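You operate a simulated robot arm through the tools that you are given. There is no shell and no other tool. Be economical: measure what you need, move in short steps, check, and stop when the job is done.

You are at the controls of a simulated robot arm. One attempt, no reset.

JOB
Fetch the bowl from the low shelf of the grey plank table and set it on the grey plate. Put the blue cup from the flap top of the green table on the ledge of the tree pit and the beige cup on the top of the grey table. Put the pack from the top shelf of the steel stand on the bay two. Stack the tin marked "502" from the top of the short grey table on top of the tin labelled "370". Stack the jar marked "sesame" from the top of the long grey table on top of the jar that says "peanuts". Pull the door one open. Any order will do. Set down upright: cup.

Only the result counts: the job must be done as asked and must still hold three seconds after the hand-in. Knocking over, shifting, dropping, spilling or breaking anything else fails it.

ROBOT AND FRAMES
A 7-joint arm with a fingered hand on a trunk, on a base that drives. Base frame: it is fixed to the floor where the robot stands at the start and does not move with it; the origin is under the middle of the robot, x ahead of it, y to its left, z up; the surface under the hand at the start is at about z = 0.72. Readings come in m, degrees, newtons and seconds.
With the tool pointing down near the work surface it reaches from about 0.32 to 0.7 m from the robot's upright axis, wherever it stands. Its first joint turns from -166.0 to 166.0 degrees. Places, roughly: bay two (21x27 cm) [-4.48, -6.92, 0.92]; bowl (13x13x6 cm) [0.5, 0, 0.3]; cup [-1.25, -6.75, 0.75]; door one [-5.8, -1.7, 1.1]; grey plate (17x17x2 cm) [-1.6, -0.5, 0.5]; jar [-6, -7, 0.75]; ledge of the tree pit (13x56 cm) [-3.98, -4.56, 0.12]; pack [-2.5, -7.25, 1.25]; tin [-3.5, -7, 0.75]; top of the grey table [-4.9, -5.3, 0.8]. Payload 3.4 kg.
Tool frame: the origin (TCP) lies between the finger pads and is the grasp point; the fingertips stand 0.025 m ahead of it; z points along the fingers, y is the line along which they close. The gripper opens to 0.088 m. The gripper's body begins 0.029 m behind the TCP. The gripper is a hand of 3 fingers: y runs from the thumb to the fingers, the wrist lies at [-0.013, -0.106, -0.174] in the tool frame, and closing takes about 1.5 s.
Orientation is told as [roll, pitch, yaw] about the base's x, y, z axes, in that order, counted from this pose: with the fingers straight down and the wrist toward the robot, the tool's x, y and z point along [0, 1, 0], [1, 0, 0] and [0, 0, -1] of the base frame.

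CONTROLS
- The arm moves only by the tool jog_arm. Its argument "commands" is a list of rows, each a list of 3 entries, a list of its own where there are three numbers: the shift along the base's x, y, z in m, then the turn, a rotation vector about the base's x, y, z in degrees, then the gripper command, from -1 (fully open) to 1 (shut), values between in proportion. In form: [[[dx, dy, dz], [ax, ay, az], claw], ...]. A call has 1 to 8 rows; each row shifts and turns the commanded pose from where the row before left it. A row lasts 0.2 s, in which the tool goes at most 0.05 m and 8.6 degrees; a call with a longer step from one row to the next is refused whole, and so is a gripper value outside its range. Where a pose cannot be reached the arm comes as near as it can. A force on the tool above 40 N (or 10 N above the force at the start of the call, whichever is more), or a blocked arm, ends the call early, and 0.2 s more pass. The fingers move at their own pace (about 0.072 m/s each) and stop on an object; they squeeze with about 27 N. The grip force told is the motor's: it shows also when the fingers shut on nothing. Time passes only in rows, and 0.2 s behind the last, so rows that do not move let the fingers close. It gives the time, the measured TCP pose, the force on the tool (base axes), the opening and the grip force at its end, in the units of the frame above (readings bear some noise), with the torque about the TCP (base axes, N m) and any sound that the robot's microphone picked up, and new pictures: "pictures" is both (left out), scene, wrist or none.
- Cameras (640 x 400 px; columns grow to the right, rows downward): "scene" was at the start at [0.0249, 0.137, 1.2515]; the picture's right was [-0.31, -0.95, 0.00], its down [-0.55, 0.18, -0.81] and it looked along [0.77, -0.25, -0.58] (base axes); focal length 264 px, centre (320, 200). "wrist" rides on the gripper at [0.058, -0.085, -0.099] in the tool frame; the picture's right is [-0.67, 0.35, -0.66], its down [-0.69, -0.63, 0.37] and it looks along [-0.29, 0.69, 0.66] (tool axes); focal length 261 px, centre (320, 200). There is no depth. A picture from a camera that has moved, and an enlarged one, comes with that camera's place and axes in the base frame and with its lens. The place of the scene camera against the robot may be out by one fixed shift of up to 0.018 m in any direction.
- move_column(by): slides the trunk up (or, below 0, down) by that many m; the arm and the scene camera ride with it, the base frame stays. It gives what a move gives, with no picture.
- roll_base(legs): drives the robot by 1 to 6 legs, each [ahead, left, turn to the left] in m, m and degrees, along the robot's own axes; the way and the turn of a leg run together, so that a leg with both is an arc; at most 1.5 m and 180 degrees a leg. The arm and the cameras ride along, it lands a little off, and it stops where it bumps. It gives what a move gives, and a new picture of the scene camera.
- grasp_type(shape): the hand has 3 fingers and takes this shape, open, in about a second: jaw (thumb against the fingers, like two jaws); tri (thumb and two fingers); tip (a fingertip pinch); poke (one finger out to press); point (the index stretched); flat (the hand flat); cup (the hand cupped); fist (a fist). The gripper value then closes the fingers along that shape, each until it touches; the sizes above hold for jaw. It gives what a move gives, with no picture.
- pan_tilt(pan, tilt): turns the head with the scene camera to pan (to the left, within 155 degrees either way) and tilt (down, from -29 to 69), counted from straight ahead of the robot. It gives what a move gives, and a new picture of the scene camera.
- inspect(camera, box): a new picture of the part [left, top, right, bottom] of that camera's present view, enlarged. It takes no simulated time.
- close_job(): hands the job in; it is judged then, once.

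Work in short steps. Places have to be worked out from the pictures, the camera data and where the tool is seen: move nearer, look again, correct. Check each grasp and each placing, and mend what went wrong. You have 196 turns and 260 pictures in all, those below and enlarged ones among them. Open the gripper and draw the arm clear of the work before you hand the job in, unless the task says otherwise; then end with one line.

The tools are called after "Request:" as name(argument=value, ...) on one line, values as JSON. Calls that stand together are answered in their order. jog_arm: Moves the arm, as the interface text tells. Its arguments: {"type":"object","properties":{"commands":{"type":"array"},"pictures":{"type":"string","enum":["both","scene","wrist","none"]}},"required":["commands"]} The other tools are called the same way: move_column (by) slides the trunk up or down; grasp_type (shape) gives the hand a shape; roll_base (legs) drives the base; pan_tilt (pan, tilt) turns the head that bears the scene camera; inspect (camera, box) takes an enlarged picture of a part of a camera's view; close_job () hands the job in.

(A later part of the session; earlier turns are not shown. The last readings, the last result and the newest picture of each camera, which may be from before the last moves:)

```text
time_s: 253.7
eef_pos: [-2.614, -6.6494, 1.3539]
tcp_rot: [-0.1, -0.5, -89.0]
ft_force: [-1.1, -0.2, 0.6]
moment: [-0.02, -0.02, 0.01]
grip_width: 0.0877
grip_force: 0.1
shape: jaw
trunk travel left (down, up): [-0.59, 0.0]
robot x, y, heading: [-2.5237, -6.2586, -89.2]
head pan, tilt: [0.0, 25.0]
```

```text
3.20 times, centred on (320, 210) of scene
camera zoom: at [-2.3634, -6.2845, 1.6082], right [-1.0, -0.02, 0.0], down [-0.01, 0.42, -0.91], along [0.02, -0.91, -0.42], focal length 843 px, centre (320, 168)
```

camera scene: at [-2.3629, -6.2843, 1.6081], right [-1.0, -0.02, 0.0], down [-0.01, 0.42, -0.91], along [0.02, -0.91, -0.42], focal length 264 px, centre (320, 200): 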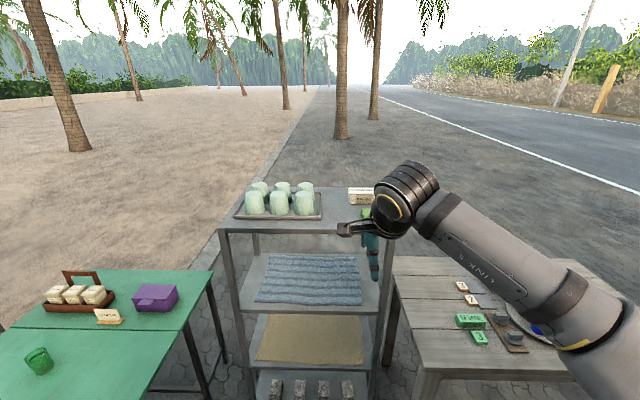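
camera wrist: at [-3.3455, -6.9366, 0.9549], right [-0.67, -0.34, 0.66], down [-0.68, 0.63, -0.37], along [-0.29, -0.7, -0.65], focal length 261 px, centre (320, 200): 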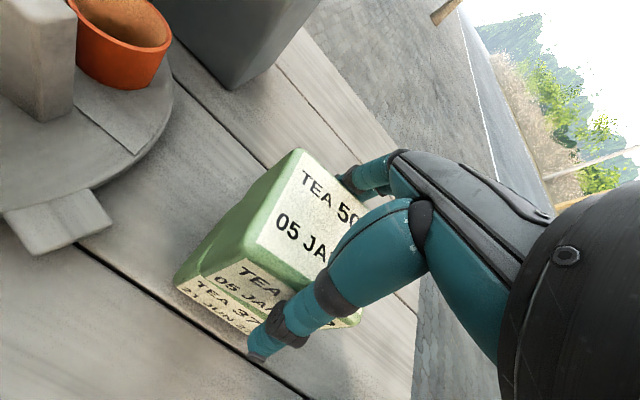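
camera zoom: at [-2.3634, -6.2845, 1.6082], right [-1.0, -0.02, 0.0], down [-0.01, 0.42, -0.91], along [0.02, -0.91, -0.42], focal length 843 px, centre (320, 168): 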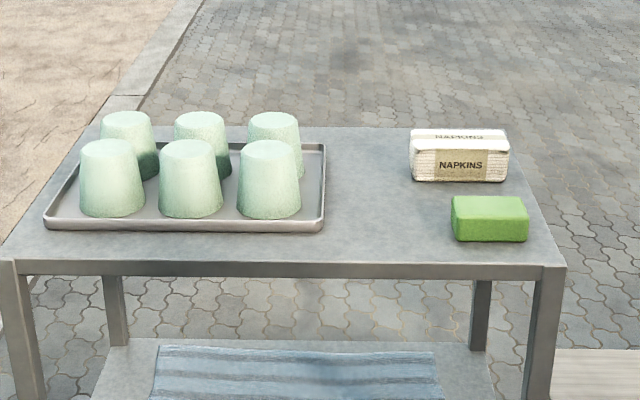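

The pack is "NAPKINS": shelf top z≈1.155, pack centre ≈(-2.515,-7.257), 12×7×4.5 cm. I move left (to clear the tin table's leg) and ahead.

Request:
roll_base(legs=[[0, 0.22, -1], [0.37, 0, 0]])

Request:
pan_tilt(pan=-15, tilt=45)

```text
time_s: 257.3
eef_pos: [-2.4043, -7.0261, 1.3534]
tcp_rot: [0.0, -0.5, -90.3]
ft_force: [0.6, -0.1, -1.2]
moment: [0.0, 0.0, 0.02]
grip_width: 0.0878
grip_force: 0.0
shape: jaw
trunk travel left (down, up): [-0.59, 0.0]
robot x, y, heading: [-2.3067, -6.6394, -90.4]
head pan, tilt: [0.0, 25.0]
camera scene: at [-2.1458, -6.6661, 1.6082], right [-1.0, 0.0, 0.0], down [0.0, 0.42, -0.91], along [0.0, -0.91, -0.42], focal length 264 px, centre (320, 200)
```

scene: 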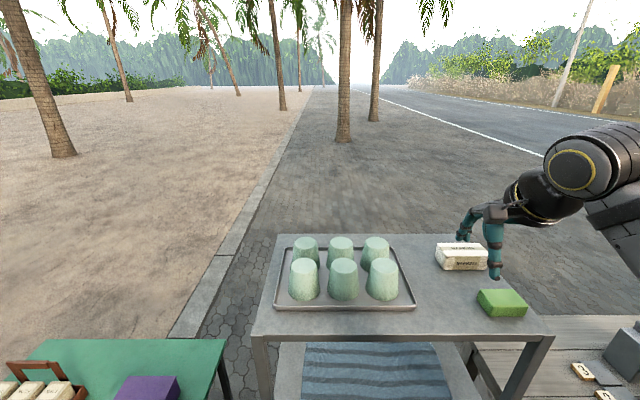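

```text
time_s: 258.2
eef_pos: [-2.4044, -7.0245, 1.3541]
tcp_rot: [0.0, -0.6, -90.3]
ft_force: [-0.1, 0.4, -0.2]
moment: [0.02, -0.04, 0.0]
grip_width: 0.088
grip_force: 0.0
shape: jaw
trunk travel left (down, up): [-0.59, 0.0]
robot x, y, heading: [-2.3074, -6.64, -90.0]
head pan, tilt: [-15.0, 45.0]
camera scene: at [-2.1668, -6.6517, 1.5777], right [-0.97, 0.26, 0.0], down [0.18, 0.68, -0.71], along [-0.18, -0.68, -0.71], focal length 264 px, centre (320, 200)
```

scene: 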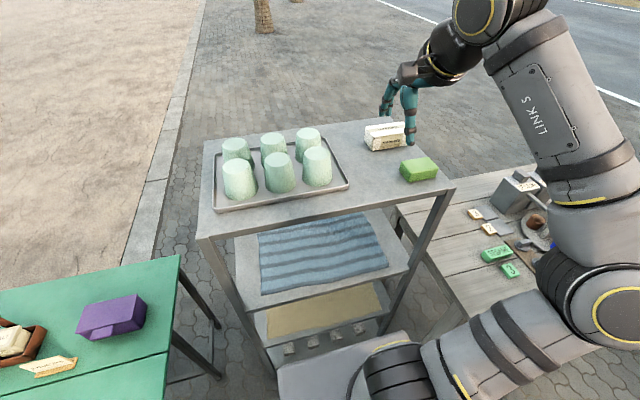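

Request:
jog_arm(commands=[[[-0.02, -0.036, 0], [0, 0, 0], -1], [[-0.02, -0.036, -0.005], [0, 0, 0], -1], [[-0.02, -0.036, -0.005], [0, 0, 0], -1], [[-0.02, -0.036, -0.01], [0, 0, 0], -1], [[-0.02, -0.036, -0.01], [0, 0, 0], -1], [[-0.01, -0.03, -0.01], [0, 0, 0], -1], [[0, 0, 0], [0, 0, 0], -1]])

Request:
inspect(camera="scene", box=[330, 80, 460, 200])

```text
time_s: 259.8
eef_pos: [-2.4592, -7.124, 1.3458]
tcp_rot: [0.1, -0.5, -90.4]
ft_force: [-0.4, -0.1, 0.5]
moment: [-0.01, -0.02, -0.03]
grip_width: 0.0881
grip_force: 0.1
shape: jaw
out of reach, approached as far as the arm can: row 3, 4, 5, 6
trunk travel left (down, up): [-0.59, 0.0]
robot x, y, heading: [-2.3055, -6.6415, -89.9]
head pan, tilt: [-15.0, 45.0]
camera scene: at [-2.1668, -6.6516, 1.5776], right [-0.97, 0.26, 0.0], down [0.18, 0.68, -0.71], along [-0.18, -0.68, -0.71], focal length 264 px, centre (320, 200)
camera wrist: at [-2.4004, -7.0367, 1.4445], right [-0.67, -0.34, 0.66], down [-0.68, 0.63, -0.37], along [-0.29, -0.7, -0.66], focal length 261 px, centre (320, 200)
```

scene: 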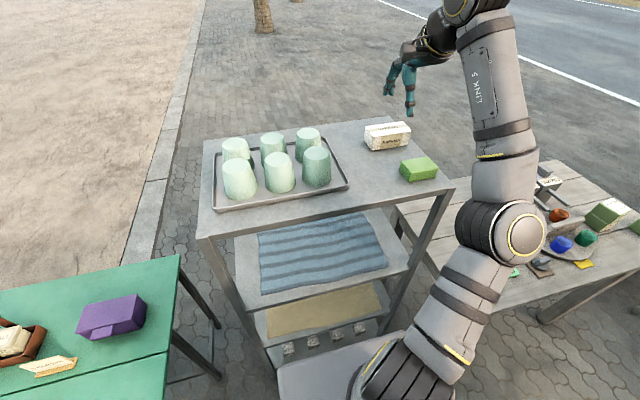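
wrist: 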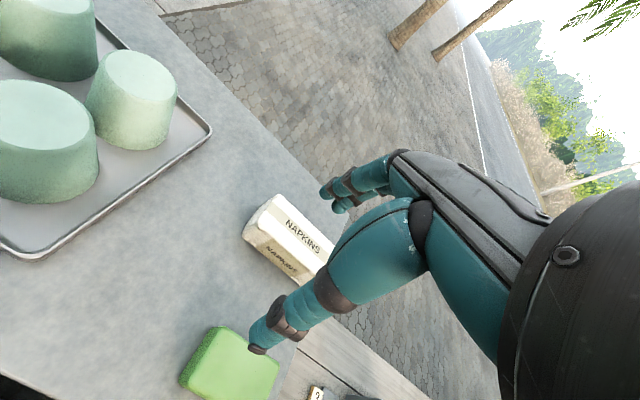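

```text
3.33 times, centred on (395, 140) of scene
camera zoom: at [-2.1668, -6.6516, 1.5776], right [-0.97, 0.26, 0.0], down [0.18, 0.68, -0.71], along [-0.18, -0.68, -0.71], focal length 878 px, centre (70, 400)
```

zoom: 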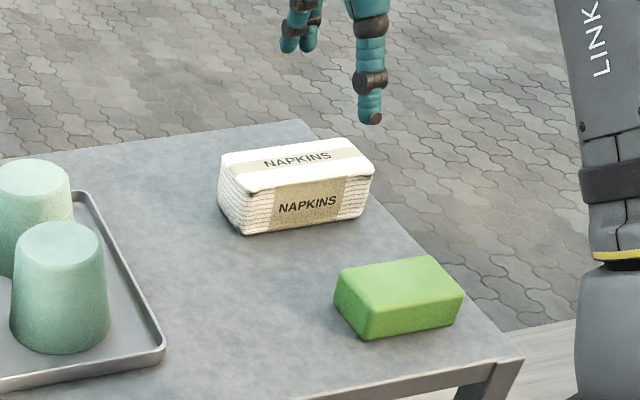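

The pack is at ≈(-2.51,-7.235), top ≈1.20. I inch the base 6 cm closer, then come over it lower.

Request:
roll_base(legs=[[0.06, 0, 0]])

Request:
jog_arm(commands=[[[0, 0, -0.03], [0, 0, 0], -1], [[-0.01, -0.01, -0.03], [0, 0, 0], -1], [[-0.02, -0.02, -0.02], [0, 0, 0], -1], [[-0.02, -0.02, -0.01], [0, 0, 0], -1], [[0, 0, 0], [0, 0, 0], -1]])

Request:
inspect(camera="scene", box=[330, 80, 460, 200])

```text
time_s: 260.7
eef_pos: [-2.4597, -7.1847, 1.3445]
tcp_rot: [0.1, -0.4, -90.3]
ft_force: [0.4, -0.5, 0.1]
moment: [-0.02, 0.03, 0.01]
grip_width: 0.0881
grip_force: 0.1
shape: jaw
trunk travel left (down, up): [-0.59, 0.0]
robot x, y, heading: [-2.3059, -6.6988, -90.0]
head pan, tilt: [-15.0, 45.0]
camera scene: at [-2.1669, -6.7126, 1.5776], right [-0.97, 0.26, 0.0], down [0.18, 0.68, -0.71], along [-0.18, -0.68, -0.71], focal length 264 px, centre (320, 200)
```

scene: 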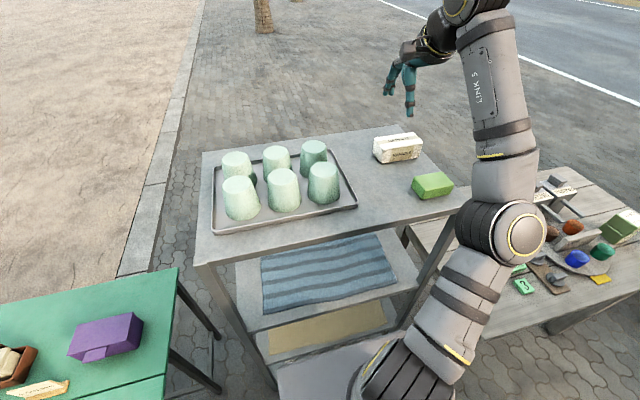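

```text
time_s: 261.9
eef_pos: [-2.4914, -7.2123, 1.2641]
tcp_rot: [0.1, -0.5, -90.5]
ft_force: [0.6, -0.4, -0.1]
moment: [0.05, -0.02, -0.02]
grip_width: 0.0877
grip_force: 0.1
shape: jaw
out of reach, approached as far as the arm can: row 4
trunk travel left (down, up): [-0.59, 0.0]
robot x, y, heading: [-2.3039, -6.6979, -90.0]
head pan, tilt: [-15.0, 45.0]
camera scene: at [-2.1669, -6.7112, 1.5776], right [-0.97, 0.26, 0.0], down [0.18, 0.68, -0.71], along [-0.18, -0.68, -0.71], focal length 264 px, centre (320, 200)
camera wrist: at [-2.431, -7.1267, 1.3632], right [-0.67, -0.34, 0.66], down [-0.68, 0.63, -0.37], along [-0.29, -0.7, -0.66], focal length 261 px, centre (320, 200)
```

scene: 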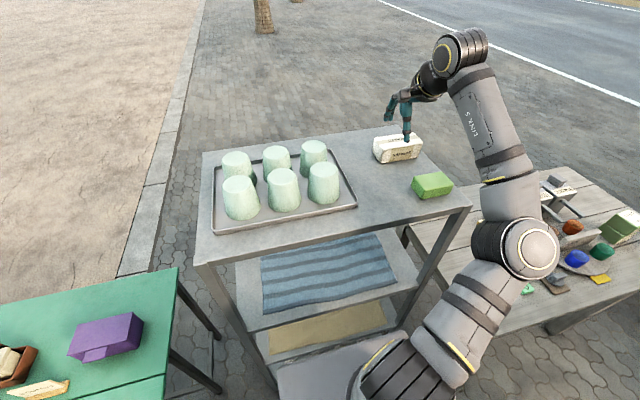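
wrist: 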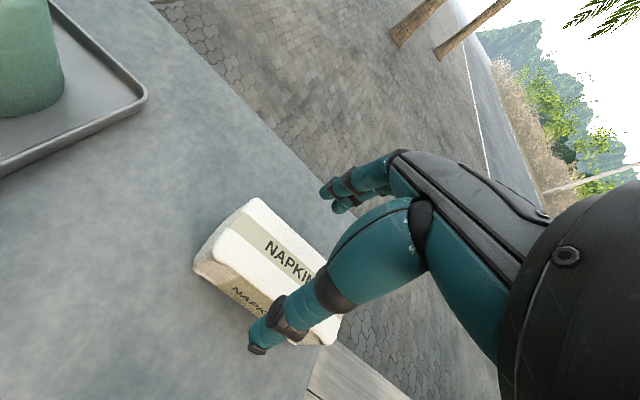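

```text
3.33 times, centred on (395, 140) of scene
camera zoom: at [-2.1669, -6.7112, 1.5776], right [-0.97, 0.26, 0.0], down [0.18, 0.68, -0.71], along [-0.18, -0.68, -0.71], focal length 878 px, centre (70, 400)
```

zoom: 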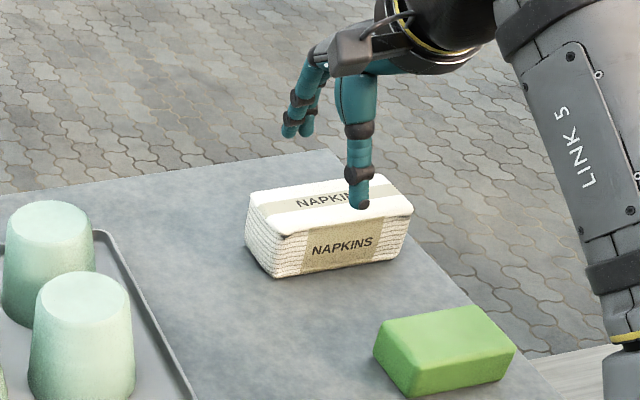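

Pack: x≈-2.455…-2.57, y≈-7.204…-7.256, top 1.20. I align over it and descend until just above palm contact.

Request:
jog_arm(commands=[[[-0.012, -0.009, -0.012], [0, 0, 0], -1], [[-0.01, -0.008, -0.012], [0, 0, 0], -1], [[0, 0, -0.014], [0, 0, 0], -1], [[0, 0, -0.012], [0, 0, 0], -1], [[0, 0, 0], [0, 0, 0], -1]], pictures="wrist")

Request:
inspect(camera="scene", box=[330, 80, 460, 200])

```text
time_s: 263.1
eef_pos: [-2.4959, -7.2179, 1.2319]
tcp_rot: [0.1, -0.4, -90.5]
ft_force: [0.0, 0.3, 0.8]
moment: [0.02, 0.02, 0.01]
grip_width: 0.0878
grip_force: 0.1
shape: jaw
out of reach, approached as far as the arm can: row 1, 2
trunk travel left (down, up): [-0.59, 0.0]
robot x, y, heading: [-2.3045, -6.6941, -90.0]
head pan, tilt: [-15.0, 45.0]
camera wrist: at [-2.4365, -7.1311, 1.3304], right [-0.67, -0.34, 0.66], down [-0.68, 0.63, -0.37], along [-0.29, -0.7, -0.66], focal length 261 px, centre (320, 200)
```

wrist: 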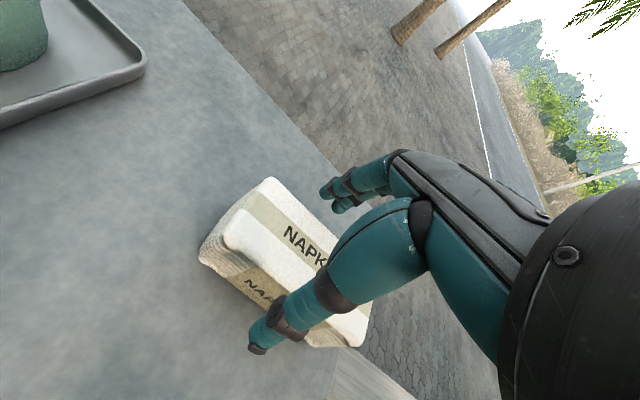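

```text
3.33 times, centred on (395, 140) of scene
camera zoom: at [-2.1668, -6.7112, 1.5776], right [-0.97, 0.26, 0.0], down [0.18, 0.68, -0.71], along [-0.18, -0.68, -0.71], focal length 878 px, centre (70, 400)
```

zoom: 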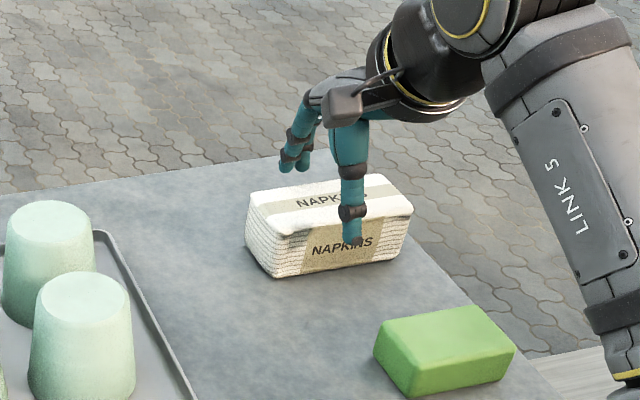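

Reach limit again; I nudge the base 1.5 cm ahead and right (fingers still above the pack).

Request:
roll_base(legs=[[0.014, -0.015, 0]])

Request:
jog_arm(commands=[[[0, 0, -0.008], [0, 0, 0], -1], [[0, 0, -0.008], [0, 0, 0], -1], [[0, 0, 0], [0, 0, 0], -1]], pictures="wrist")

```text
time_s: 263.9
eef_pos: [-2.5117, -7.233, 1.2308]
tcp_rot: [0.2, -0.3, -90.4]
ft_force: [-0.3, -0.5, 0.5]
moment: [-0.01, 0.01, 0.03]
grip_width: 0.0878
grip_force: 0.0
shape: jaw
trunk travel left (down, up): [-0.59, 0.0]
robot x, y, heading: [-2.3202, -6.7125, -90.1]
head pan, tilt: [-15.0, 45.0]
camera scene: at [-2.1829, -6.7264, 1.5777], right [-0.97, 0.26, 0.0], down [0.18, 0.68, -0.71], along [-0.18, -0.68, -0.71], focal length 264 px, centre (320, 200)
```

scene: 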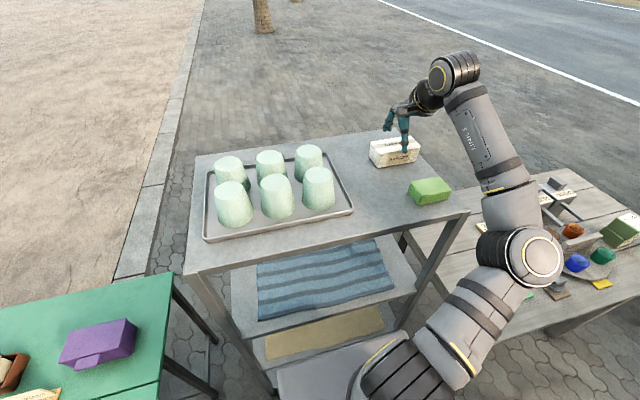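

```text
time_s: 264.7
eef_pos: [-2.5113, -7.2316, 1.2158]
tcp_rot: [0.0, -0.4, -90.5]
ft_force: [-0.9, -0.1, -0.2]
moment: [0.03, 0.02, -0.04]
grip_width: 0.088
grip_force: 0.1
shape: jaw
trunk travel left (down, up): [-0.59, 0.0]
robot x, y, heading: [-2.3175, -6.7149, -90.0]
head pan, tilt: [-15.0, 45.0]
camera wrist: at [-2.452, -7.1448, 1.3147], right [-0.67, -0.34, 0.66], down [-0.68, 0.63, -0.37], along [-0.29, -0.7, -0.66], focal length 261 px, centre (320, 200)
```

wrist: 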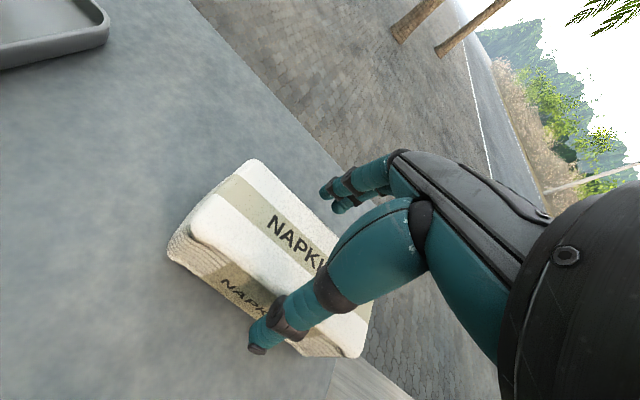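

Request:
jog_arm(commands=[[[0, 0.0, -0.006], [0, 0, 0], -1], [[0, 0, -0.005], [0, 0, 0], -1], [[0, 0, 0], [0, 0, 0], -1]], pictures="wrist")

Request:
inspect(camera="scene", box=[330, 80, 460, 200])

```text
time_s: 265.5
eef_pos: [-2.5124, -7.2305, 1.2037]
tcp_rot: [0.0, -0.5, -90.4]
ft_force: [0.5, 0.8, 0.6]
moment: [-0.03, 0.0, 0.0]
grip_width: 0.0881
grip_force: 0.2
shape: jaw
trunk travel left (down, up): [-0.59, 0.0]
robot x, y, heading: [-2.3212, -6.7091, -90.2]
head pan, tilt: [-15.0, 45.0]
camera wrist: at [-2.4526, -7.1444, 1.3037], right [-0.67, -0.34, 0.66], down [-0.68, 0.63, -0.37], along [-0.29, -0.7, -0.66], focal length 261 px, centre (320, 200)
```

wrist: 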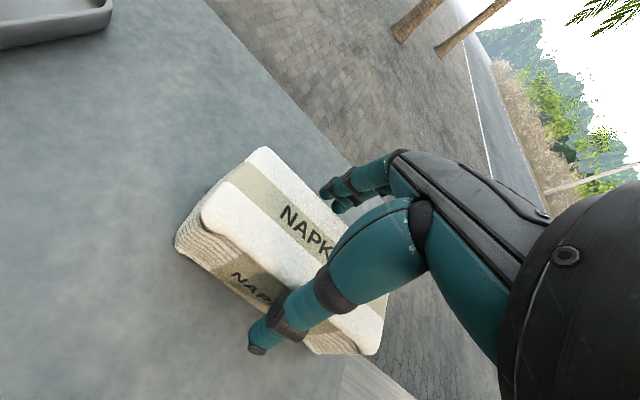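

```text
3.33 times, centred on (395, 140) of scene
camera zoom: at [-2.1818, -6.7251, 1.5776], right [-0.97, 0.26, 0.0], down [0.18, 0.68, -0.71], along [-0.18, -0.68, -0.71], focal length 878 px, centre (70, 400)
```

zoom: 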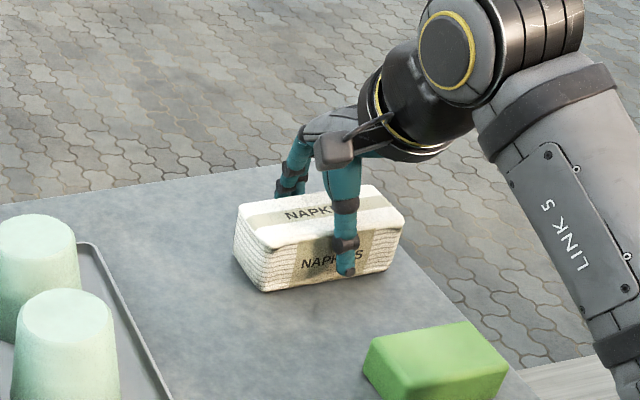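

Straddled. A little lower, then close.

Request:
jog_arm(commands=[[[0, 0.0, -0.006], [0, 0, 0], -1], [[0, 0, 0], [0, 0, 0], 0], [[0, 0, 0], [0, 0, 0], 0.5], [[0, 0, 0], [0, 0, 0], 1], [[0, 0, 0], [0, 0, 0], 1], [[0, 0, 0], [0, 0, 0], 1], [[0, 0, 0.01], [0, 0, 0], 1], [[0, 0, 0.02], [0, 0, 0], 1]], pictures="wrist")

Request:
inspect(camera="scene", box=[330, 80, 460, 200])

```text
time_s: 267.3
eef_pos: [-2.5112, -7.2318, 1.2292]
tcp_rot: [0.1, -0.4, -90.4]
ft_force: [0.1, -0.2, -0.9]
moment: [-0.02, 0.0, 0.01]
grip_width: 0.0517
grip_force: 27.1
shape: jaw
trunk travel left (down, up): [-0.59, 0.0]
robot x, y, heading: [-2.3198, -6.7102, -89.9]
head pan, tilt: [-15.0, 45.0]
camera wrist: at [-2.4519, -7.1456, 1.3277], right [-0.67, -0.34, 0.66], down [-0.68, 0.63, -0.37], along [-0.29, -0.7, -0.66], focal length 261 px, centre (320, 200)
```

wrist: 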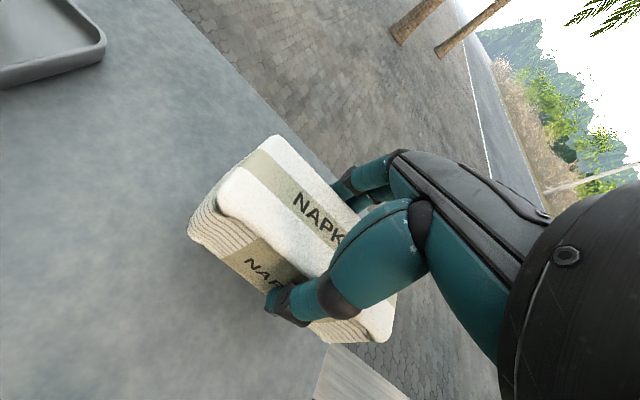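

```text
3.33 times, centred on (395, 140) of scene
camera zoom: at [-2.1816, -6.7253, 1.5776], right [-0.97, 0.26, 0.0], down [0.18, 0.68, -0.71], along [-0.18, -0.68, -0.71], focal length 878 px, centre (70, 400)
```

zoom: 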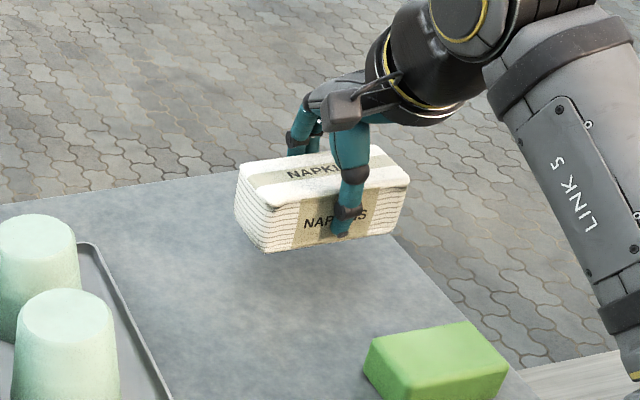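

Pack held. I raise it, retract, back off and drive west toward the bays.

Request:
jog_arm(commands=[[[0, 0.01, 0.04], [0, 0, 0], 1], [[0, 0.03, 0.03], [0, 0, 0], 1], [[0, 0.045, 0.01], [0, 0, 0], 1], [[0.02, 0.04, 0], [0, 0, 0], 1], [[0.03, 0.035, 0], [0, 0, 0], 1], [[0.03, 0.02, 0], [0, 0, 0], 1]], pictures="none")

Request:
roll_base(legs=[[-0.5, 0, 0], [0, -1.2, 0], [0, -0.75, 0]])

Request:
pan_tilt(pan=0, tilt=40)

```text
time_s: 268.7
eef_pos: [-2.432, -7.0513, 1.3087]
tcp_rot: [0.1, -0.4, -90.4]
ft_force: [-1.1, 0.5, -1.0]
moment: [-0.02, 0.0, -0.02]
grip_width: 0.0516
grip_force: 27.8
shape: jaw
trunk travel left (down, up): [-0.59, 0.0]
robot x, y, heading: [-2.3192, -6.7103, -90.2]
head pan, tilt: [-15.0, 45.0]
```

```text
time_s: 280.9
eef_pos: [-4.3708, -6.5029, 1.3097]
tcp_rot: [0.1, -0.3, -92.4]
ft_force: [-0.2, 0.5, -1.3]
moment: [0.01, 0.01, 0.0]
grip_width: 0.0516
grip_force: 27.0
shape: jaw
trunk travel left (down, up): [-0.59, 0.0]
robot x, y, heading: [-4.249, -6.1673, -92.0]
head pan, tilt: [-15.0, 45.0]
camera scene: at [-4.1101, -6.1853, 1.5776], right [-0.96, 0.29, 0.0], down [0.21, 0.68, -0.71], along [-0.21, -0.68, -0.71], focal length 264 px, centre (320, 200)
```

scene: 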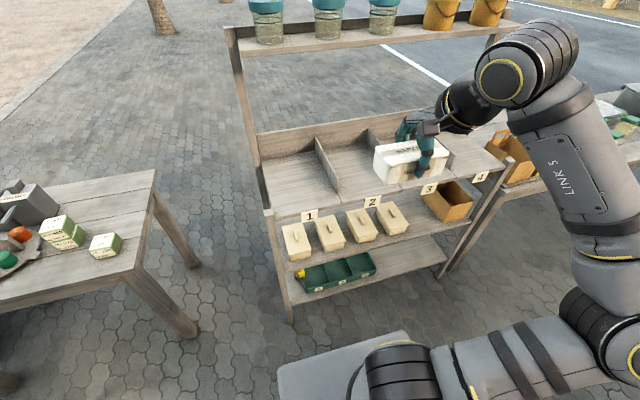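

```text
time_s: 281.7
eef_pos: [-4.3713, -6.5025, 1.3083]
tcp_rot: [0.0, -0.4, -92.5]
ft_force: [-0.3, -0.5, -0.8]
moment: [-0.02, 0.0, -0.01]
grip_width: 0.0518
grip_force: 26.7
shape: jaw
trunk travel left (down, up): [-0.59, 0.0]
robot x, y, heading: [-4.249, -6.1687, -91.9]
head pan, tilt: [0.0, 40.0]
camera scene: at [-4.089, -6.1925, 1.5848], right [-1.0, 0.04, 0.0], down [0.02, 0.64, -0.77], along [-0.03, -0.77, -0.64], focal length 264 px, centre (320, 200)
```

scene: 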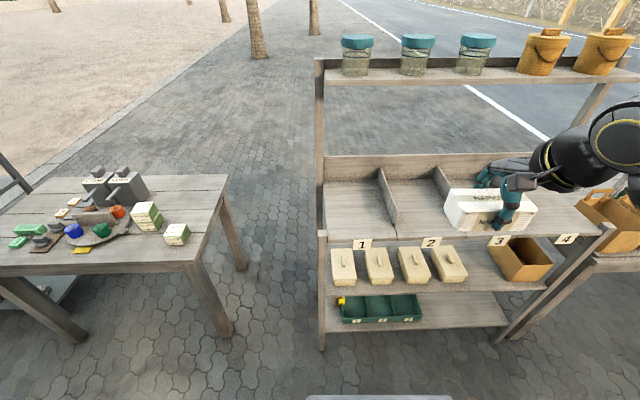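

Bay two spans x≈-4.375…-4.585, front edge y≈-6.77, shelf z≈0.92. I move right 0.11, ahead 0.2 and lower the trunk 0.2.

Request:
roll_base(legs=[[0.18, -0.11, 1.9]])

Request:
move_column(by=-0.2)

Request:
jog_arm(commands=[[[0, -0.04, 0], [0, 0, 0], 1], [[0, -0.04, 0], [0, 0, 0], 1], [[0, -0.04, 0], [0, 0, 0], 1], [[0, 0, 0], [0, 0, 0], 1]])

```text
time_s: 283.4
eef_pos: [-4.4736, -6.6851, 1.3086]
tcp_rot: [0.1, -0.4, -90.5]
ft_force: [-0.7, 0.5, -0.7]
moment: [0.01, 0.0, -0.02]
grip_width: 0.0516
grip_force: 27.1
shape: jaw
trunk travel left (down, up): [-0.59, 0.0]
robot x, y, heading: [-4.362, -6.3471, -90.1]
head pan, tilt: [0.0, 40.0]
camera scene: at [-4.2024, -6.3652, 1.5849], right [-1.0, 0.0, 0.0], down [0.0, 0.64, -0.77], along [0.0, -0.77, -0.64], focal length 264 px, centre (320, 200)
```

scene: 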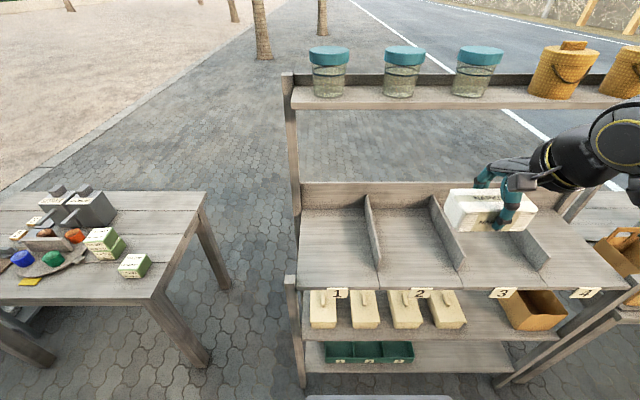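

```text
time_s: 285.5
eef_pos: [-4.4732, -6.6845, 1.1081]
tcp_rot: [0.1, -0.3, -90.4]
ft_force: [-0.5, 0.0, -0.8]
moment: [-0.02, 0.01, 0.0]
grip_width: 0.0518
grip_force: 26.7
shape: jaw
trunk travel left (down, up): [-0.39, 0.2]
robot x, y, heading: [-4.3621, -6.3478, -89.9]
head pan, tilt: [0.0, 40.0]
```

```text
time_s: 286.5
eef_pos: [-4.4707, -6.8034, 1.1075]
tcp_rot: [-0.1, -0.4, -90.3]
ft_force: [0.7, -0.8, -0.9]
moment: [0.03, 0.03, -0.01]
grip_width: 0.0515
grip_force: 26.8
shape: jaw
trunk travel left (down, up): [-0.39, 0.2]
robot x, y, heading: [-4.3612, -6.346, -89.8]
head pan, tilt: [0.0, 40.0]
camera scene: at [-4.2017, -6.3645, 1.3848], right [-1.0, 0.0, 0.0], down [0.0, 0.64, -0.77], along [0.0, -0.77, -0.64], focal length 264 px, centre (320, 200)
camera wrist: at [-4.4125, -6.7173, 1.2062], right [-0.67, -0.34, 0.66], down [-0.68, 0.63, -0.37], along [-0.29, -0.7, -0.66], focal length 261 px, centre (320, 200)
```

scene: 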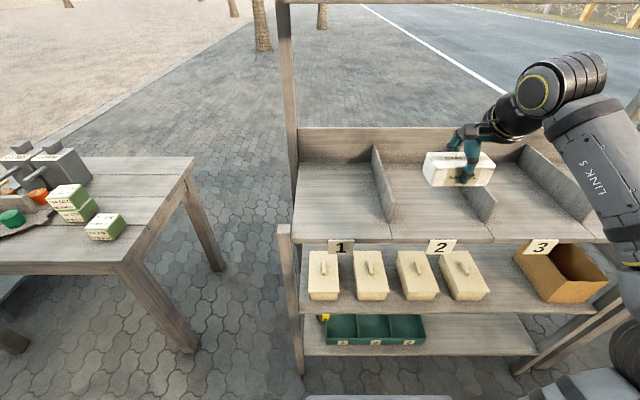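
wrist: 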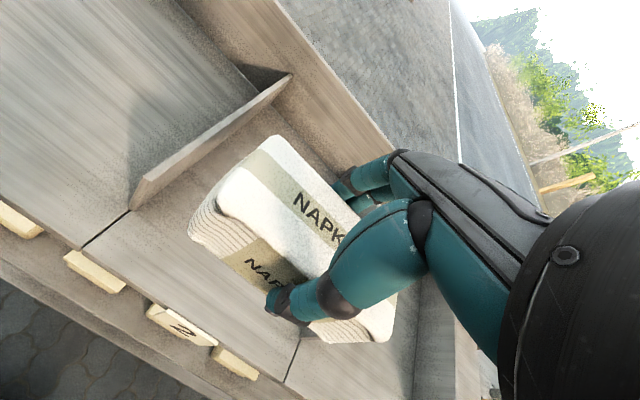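

Bay two centre ≈(-4.483,-6.91). I move in over it and lower.

Request:
jog_arm(commands=[[[-0.006, -0.045, -0.01], [0, 0, 0], 1], [[-0.006, -0.045, -0.015], [0, 0, 0], 1], [[0, 0, -0.04], [0, 0, 0], 1], [[0, 0, -0.04], [0, 0, 0], 1], [[0, 0, -0.02], [0, 0, 0], 1], [[0, 0, 0], [0, 0, 0], 1]])

```text
time_s: 287.9
eef_pos: [-4.4846, -6.8932, 0.9834]
tcp_rot: [0.1, -0.4, -90.5]
ft_force: [-0.5, -0.2, -0.4]
moment: [0.0, -0.03, -0.04]
grip_width: 0.0514
grip_force: 26.8
shape: jaw
trunk travel left (down, up): [-0.39, 0.2]
robot x, y, heading: [-4.3649, -6.3437, -89.8]
head pan, tilt: [0.0, 40.0]
camera scene: at [-4.2018, -6.3643, 1.3849], right [-1.0, 0.0, 0.0], down [0.0, 0.64, -0.77], along [0.0, -0.77, -0.64], focal length 264 px, centre (320, 200)
camera wrist: at [-4.4249, -6.8062, 1.0825], right [-0.67, -0.34, 0.66], down [-0.68, 0.63, -0.37], along [-0.29, -0.7, -0.66], focal length 261 px, centre (320, 200)
```

scene: 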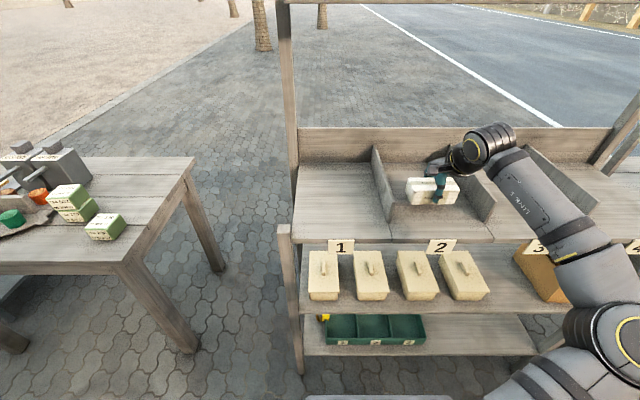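
wrist: 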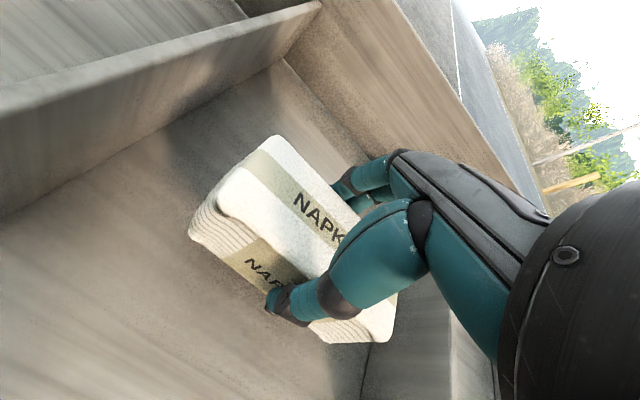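

The pack is well inside bay two. I creep down to contact.

Request:
jog_arm(commands=[[[0, 0, -0.01], [0, 0, 0], 1], [[0, 0, -0.006], [0, 0, 0], 1], [[0, 0, -0.004], [0, 0, 0], 1], [[0, 0, -0.004], [0, 0, 0], 1], [[0, 0, 0], [0, 0, 0], 1]], pictures="none")

```text
time_s: 289.1
eef_pos: [-4.4835, -6.8939, 0.9609]
tcp_rot: [0.0, -0.3, -90.4]
ft_force: [-1.0, -0.2, -0.4]
moment: [0.03, -0.01, 0.0]
grip_width: 0.0517
grip_force: 26.8
shape: jaw
trunk travel left (down, up): [-0.39, 0.2]
robot x, y, heading: [-4.3613, -6.3432, -89.9]
head pan, tilt: [0.0, 40.0]
```

Request:
jog_arm(commands=[[[0, 0, -0.005], [0, 0, 0], 1], [[0, 0, -0.004], [0, 0, 0], 1], [[0, 0, -0.004], [0, 0, 0], 1], [[0, 0, -0.004], [0, 0, 0], 1], [[0, 0, 0], [0, 0, 0], 1]], pictures="wrist")

```text
time_s: 289.9
eef_pos: [-4.4841, -6.8943, 0.9553]
tcp_rot: [0.1, -1.4, -90.3]
ft_force: [-0.3, 1.6, 23.3]
moment: [0.12, 0.02, -0.05]
grip_width: 0.051
grip_force: 26.8
shape: jaw
trunk travel left (down, up): [-0.39, 0.2]
robot x, y, heading: [-4.3587, -6.3468, -90.0]
head pan, tilt: [0.0, 40.0]
stopped in row 4: the force on the tool passed its limit at 43 N (the readings are from after the stop); the commanded pose is now the measured one
camera wrist: at [-4.4238, -6.8055, 1.0529], right [-0.67, -0.33, 0.66], down [-0.68, 0.62, -0.38], along [-0.29, -0.71, -0.64], focal length 261 px, centre (320, 200)
```

wrist: 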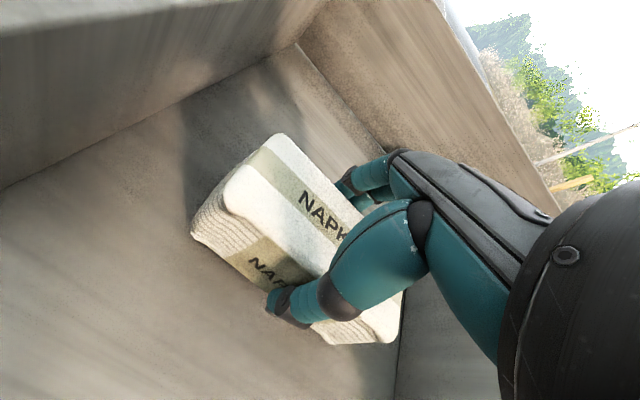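

Contact. I relieve, release, and lift out.

Request:
jog_arm(commands=[[[0, 0, 0.002], [0, 0, 0], 0.6], [[0, 0, 0], [0, 0, 0], 0], [[0, 0, 0], [0, 0, 0], -0.6], [[0, 0, 0], [0, 0, 0], -0.8], [[0, 0, 0.015], [0, 0, 0], -0.8], [[0, 0, 0.04], [0, 0, 0], -0.8], [[0, 0.01, 0.045], [0, 0, 0], -0.8], [[0, 0.02, 0.045], [0, 0, 0], -0.8]])

```text
time_s: 291.7
eef_pos: [-4.4846, -6.8664, 1.1005]
tcp_rot: [0.1, -1.0, -90.4]
ft_force: [-0.2, 0.0, 0.9]
moment: [-0.02, 0.03, -0.02]
grip_width: 0.079
grip_force: 0.0
shape: jaw
trunk travel left (down, up): [-0.39, 0.2]
robot x, y, heading: [-4.3559, -6.3441, -89.9]
head pan, tilt: [0.0, 40.0]
camera scene: at [-4.2017, -6.3643, 1.3848], right [-1.0, 0.0, 0.0], down [0.0, 0.64, -0.77], along [0.0, -0.77, -0.64], focal length 264 px, centre (320, 200)
camera wrist: at [-4.4262, -6.7788, 1.1987], right [-0.67, -0.33, 0.66], down [-0.68, 0.63, -0.38], along [-0.29, -0.7, -0.65], focal length 261 px, centre (320, 200)
```

scene: 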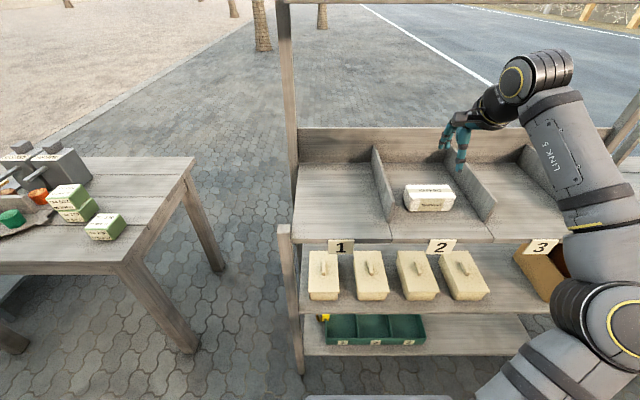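
wrist: 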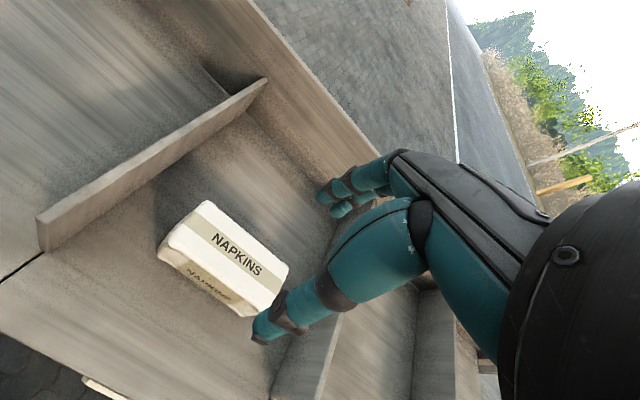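

Pack is in bay two. Next the jars: I retract, back off slightly and strafe west to the long grey table.

Request:
jog_arm(commands=[[[0, 0.04, 0.02], [0, 0, 0], -1], [[0.02, 0.04, 0.02], [0, 0, 0], -1], [[0.02, 0.04, 0.02], [0, 0, 0], -1]], pictures="none")

Request:
roll_base(legs=[[-0.1, 0, 0], [0, -1.3, 0]])

```text
time_s: 292.5
eef_pos: [-4.4462, -6.744, 1.1613]
tcp_rot: [0.1, -1.0, -90.3]
ft_force: [0.1, 0.4, -0.7]
moment: [0.0, 0.01, -0.04]
grip_width: 0.0877
grip_force: 0.1
shape: jaw
trunk travel left (down, up): [-0.39, 0.2]
robot x, y, heading: [-4.3602, -6.3448, -90.2]
head pan, tilt: [0.0, 40.0]
```

```text
time_s: 299.9
eef_pos: [-5.783, -6.6379, 1.1607]
tcp_rot: [0.1, -1.1, -90.9]
ft_force: [0.3, 0.3, 0.2]
moment: [0.02, -0.01, -0.02]
grip_width: 0.0876
grip_force: 0.1
shape: jaw
trunk travel left (down, up): [-0.39, 0.2]
robot x, y, heading: [-5.6916, -6.2397, -90.8]
head pan, tilt: [0.0, 40.0]
camera scene: at [-5.534, -6.2604, 1.3849], right [-1.0, 0.01, 0.0], down [0.01, 0.64, -0.77], along [-0.01, -0.77, -0.64], focal length 264 px, centre (320, 200)
```

scene: 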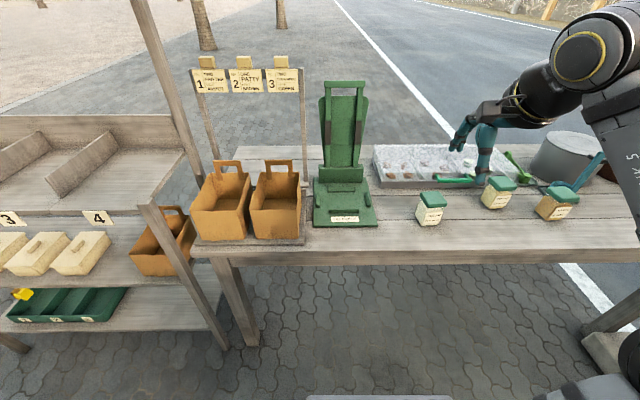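

Request:
inspect(camera="scene", box=[390, 140, 610, 250])

```text
2.91 times, centred on (500, 195) of scene
camera zoom: at [-5.534, -6.2604, 1.3849], right [-1.0, 0.01, 0.0], down [0.01, 0.64, -0.77], along [-0.01, -0.77, -0.64], focal length 766 px, centre (-204, 214)
```

zoom: 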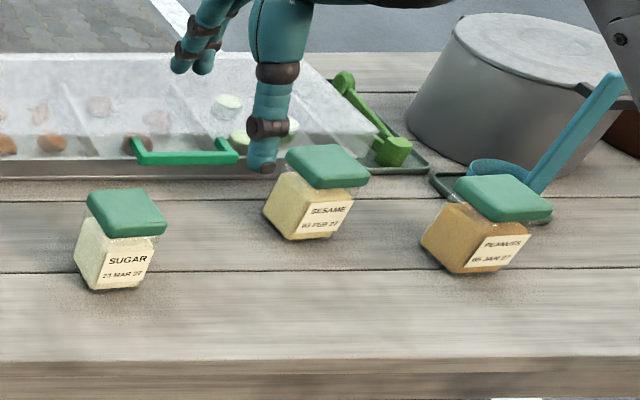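

Sesame jar ≈(-6.18,-7.0), peanuts ≈(-6.36,-6.94), lids at z≈0.84. I drive right 0.4 and ahead 0.17.

Request:
roll_base(legs=[[0.0, -0.4, 0.8], [0.17, 0, 0]])

Request:
jog_arm(commands=[[[0, -0.015, -0.04], [0, 0, 0], -1], [[0, -0.015, -0.04], [0, 0, 0], -1], [[0, -0.015, -0.04], [0, 0, 0], -1], [[0, 0, 0], [0, 0, 0], -1]], pictures="wrist")

```text
time_s: 303.5
eef_pos: [-6.1853, -6.8042, 1.1602]
tcp_rot: [0.1, -0.9, -90.8]
ft_force: [0.0, 0.5, 0.1]
moment: [-0.05, -0.03, 0.0]
grip_width: 0.0878
grip_force: 0.0
shape: jaw
trunk travel left (down, up): [-0.39, 0.2]
robot x, y, heading: [-6.0992, -6.4081, -90.7]
head pan, tilt: [0.0, 40.0]
camera scene: at [-5.9374, -6.4262, 1.3848], right [-1.0, 0.01, 0.0], down [0.01, 0.64, -0.77], along [-0.01, -0.77, -0.64], focal length 264 px, centre (320, 200)
```

scene: 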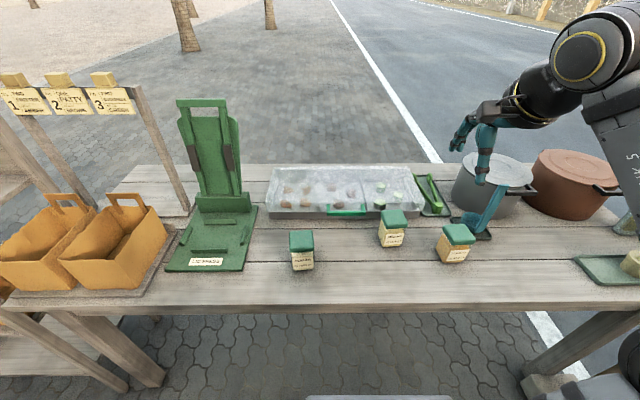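

```text
time_s: 304.5
eef_pos: [-6.1826, -6.8475, 1.0389]
tcp_rot: [0.1, -1.0, -90.9]
ft_force: [0.0, -0.1, 0.1]
moment: [0.05, 0.02, -0.01]
grip_width: 0.0877
grip_force: 0.1
shape: jaw
trunk travel left (down, up): [-0.39, 0.2]
robot x, y, heading: [-6.0954, -6.407, -90.5]
head pan, tilt: [0.0, 40.0]
camera wrist: at [-6.1228, -6.7608, 1.1376], right [-0.68, -0.33, 0.66], down [-0.68, 0.63, -0.38], along [-0.29, -0.7, -0.65], focal length 261 px, centre (320, 200)
```

wrist: 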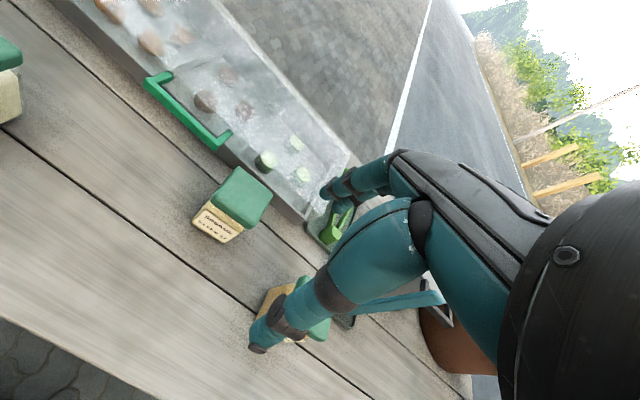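

Wrist view: sesame lid ≈7 cm square, axis-aligned, centre (-6.151,-6.976), top ≈0.85. I move above it and look.

Request:
jog_arm(commands=[[[0.008, -0.032, -0.027], [0, 0, 0.4], -1], [[0.008, -0.032, -0.027], [0, 0, 0.4], -1], [[0.008, -0.032, -0.027], [0, 0, 0], -1], [[0.007, -0.032, -0.02], [0, 0, 0], -1], [[0, 0, 0], [0, 0, 0], -1]])

```text
time_s: 305.7
eef_pos: [-6.1525, -6.977, 0.9386]
tcp_rot: [0.1, -0.9, -90.2]
ft_force: [0.5, 0.4, 0.6]
moment: [0.01, -0.03, 0.0]
grip_width: 0.0876
grip_force: 0.0
shape: jaw
trunk travel left (down, up): [-0.39, 0.2]
robot x, y, heading: [-6.0946, -6.4079, -90.7]
head pan, tilt: [0.0, 40.0]
camera scene: at [-5.9373, -6.4264, 1.3848], right [-1.0, 0.01, 0.0], down [0.01, 0.64, -0.77], along [-0.01, -0.77, -0.64], focal length 264 px, centre (320, 200)
camera wrist: at [-6.0942, -6.8894, 1.037], right [-0.67, -0.34, 0.66], down [-0.68, 0.62, -0.38], along [-0.28, -0.71, -0.65], focal length 261 px, centre (320, 200)
```

scene: 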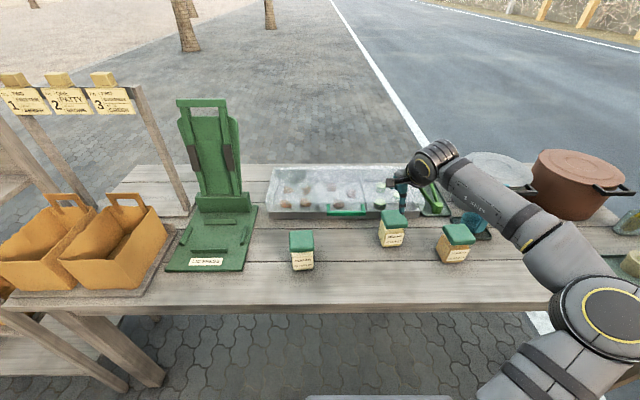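
wrist: 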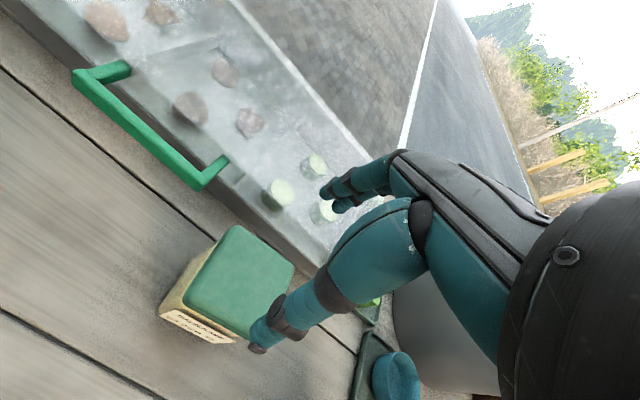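

Centre confirmed (-6.151,-6.976). I descend with force watch.

Request:
jog_arm(commands=[[[0, 0, -0.03], [0, 0, 0], -1], [[0, 0, -0.03], [0, 0, 0], -1], [[0, 0, -0.012], [0, 0, 0], -1], [[0, 0, -0.008], [0, 0, 0], -1], [[0, 0, -0.006], [0, 0, 0], -1], [[0, 0, 0], [0, 0, 0], -1]], pictures="wrist")

```text
time_s: 307.1
eef_pos: [-6.1525, -6.9768, 0.8523]
tcp_rot: [0.0, -1.0, -90.1]
ft_force: [0.0, 0.9, 1.9]
moment: [0.1, -0.01, -0.01]
grip_width: 0.088
grip_force: 0.0
shape: jaw
trunk travel left (down, up): [-0.39, 0.2]
robot x, y, heading: [-6.0981, -6.4037, -90.3]
head pan, tilt: [0.0, 40.0]
camera wrist: at [-6.0946, -6.8882, 0.9506], right [-0.67, -0.34, 0.66], down [-0.68, 0.62, -0.38], along [-0.28, -0.71, -0.65], focal length 261 px, centre (320, 200)
```

wrist: 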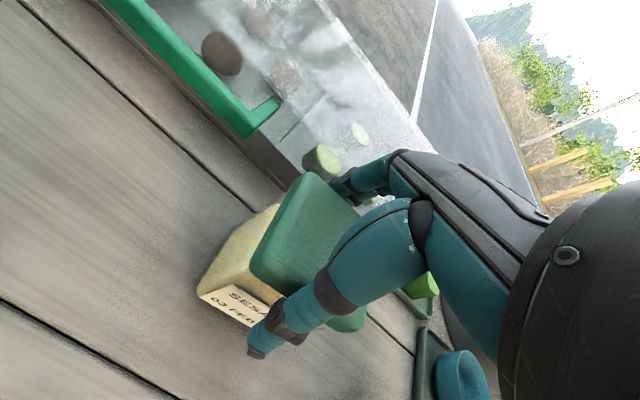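

Light contact begins; fingers straddle the lid edge. I close and lift slightly.

Request:
jog_arm(commands=[[[0, 0.0, 0], [0, 0, 0], 0], [[0, 0, 0], [0, 0, 0], 0.5], [[0, 0, 0], [0, 0, 0], 1], [[0, 0, 0], [0, 0, 0], 1], [[0, 0, 0], [0, 0, 0], 1], [[0, 0, 0], [0, 0, 0], 1], [[0, 0, 0.01], [0, 0, 0], 1], [[0, 0, 0.02], [0, 0, 0], 1]], pictures="wrist")

Request:
inspect(camera="scene", box=[360, 160, 500, 280])

```text
time_s: 308.9
eef_pos: [-6.1544, -6.9777, 0.883]
tcp_rot: [0.2, -0.9, -90.1]
ft_force: [-0.4, 0.4, -3.3]
moment: [0.0, 0.03, 0.0]
grip_width: 0.0583
grip_force: 27.7
shape: jaw
trunk travel left (down, up): [-0.39, 0.2]
robot x, y, heading: [-6.0967, -6.406, -90.6]
head pan, tilt: [0.0, 40.0]
camera wrist: at [-6.095, -6.8884, 0.9819], right [-0.67, -0.34, 0.66], down [-0.68, 0.62, -0.38], along [-0.28, -0.71, -0.65], focal length 261 px, centre (320, 200)
```

wrist: 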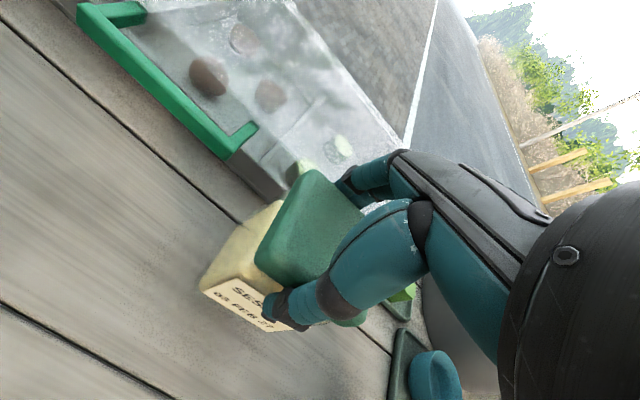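

```text
3.33 times, centred on (430, 220) of scene
camera zoom: at [-5.9374, -6.4264, 1.3848], right [-1.0, 0.01, 0.0], down [0.01, 0.64, -0.77], along [-0.01, -0.77, -0.64], focal length 878 px, centre (-47, 133)
```

zoom: 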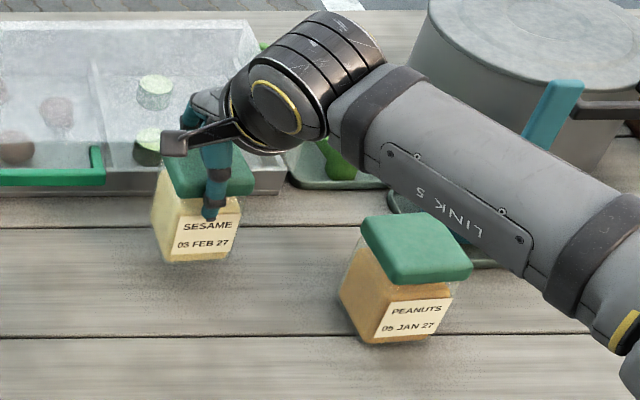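

Jar held. Peanuts lid centre (bias-corrected) ≈(-6.315,-6.905). I lift and carry it over.

Request:
jog_arm(commands=[[[0, 0, 0.045], [0, 0, 0], 1], [[0, 0, 0.045], [0, 0, 0], 1], [[-0.03, 0.013, 0.02], [0, 0, 0], 1], [[-0.04, 0.02, 0], [0, 0, 0], 1], [[-0.045, 0.02, 0], [0, 0, 0], 1], [[-0.046, 0.02, 0], [0, 0, 0], 1], [[0, 0, 0], [0, 0, 0], 1]])

Request:
inspect(camera="scene", box=[390, 160, 530, 280])

```text
refused: row 6 steps farther than a row can; nothing moved
```

```text
3.33 times, centred on (460, 220) of scene
camera zoom: at [-5.9374, -6.4264, 1.3848], right [-1.0, 0.01, 0.0], down [0.01, 0.64, -0.77], along [-0.01, -0.77, -0.64], focal length 878 px, centre (-147, 133)
```

zoom: 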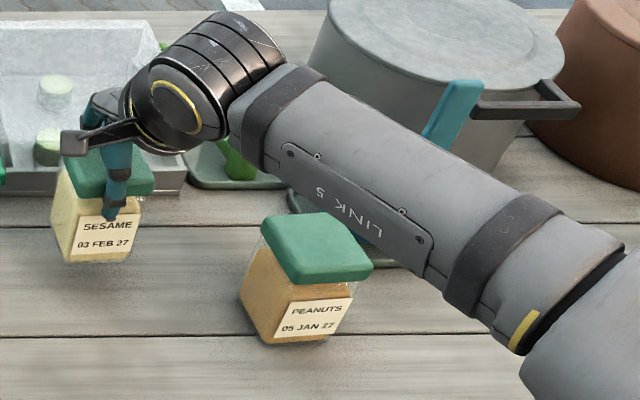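

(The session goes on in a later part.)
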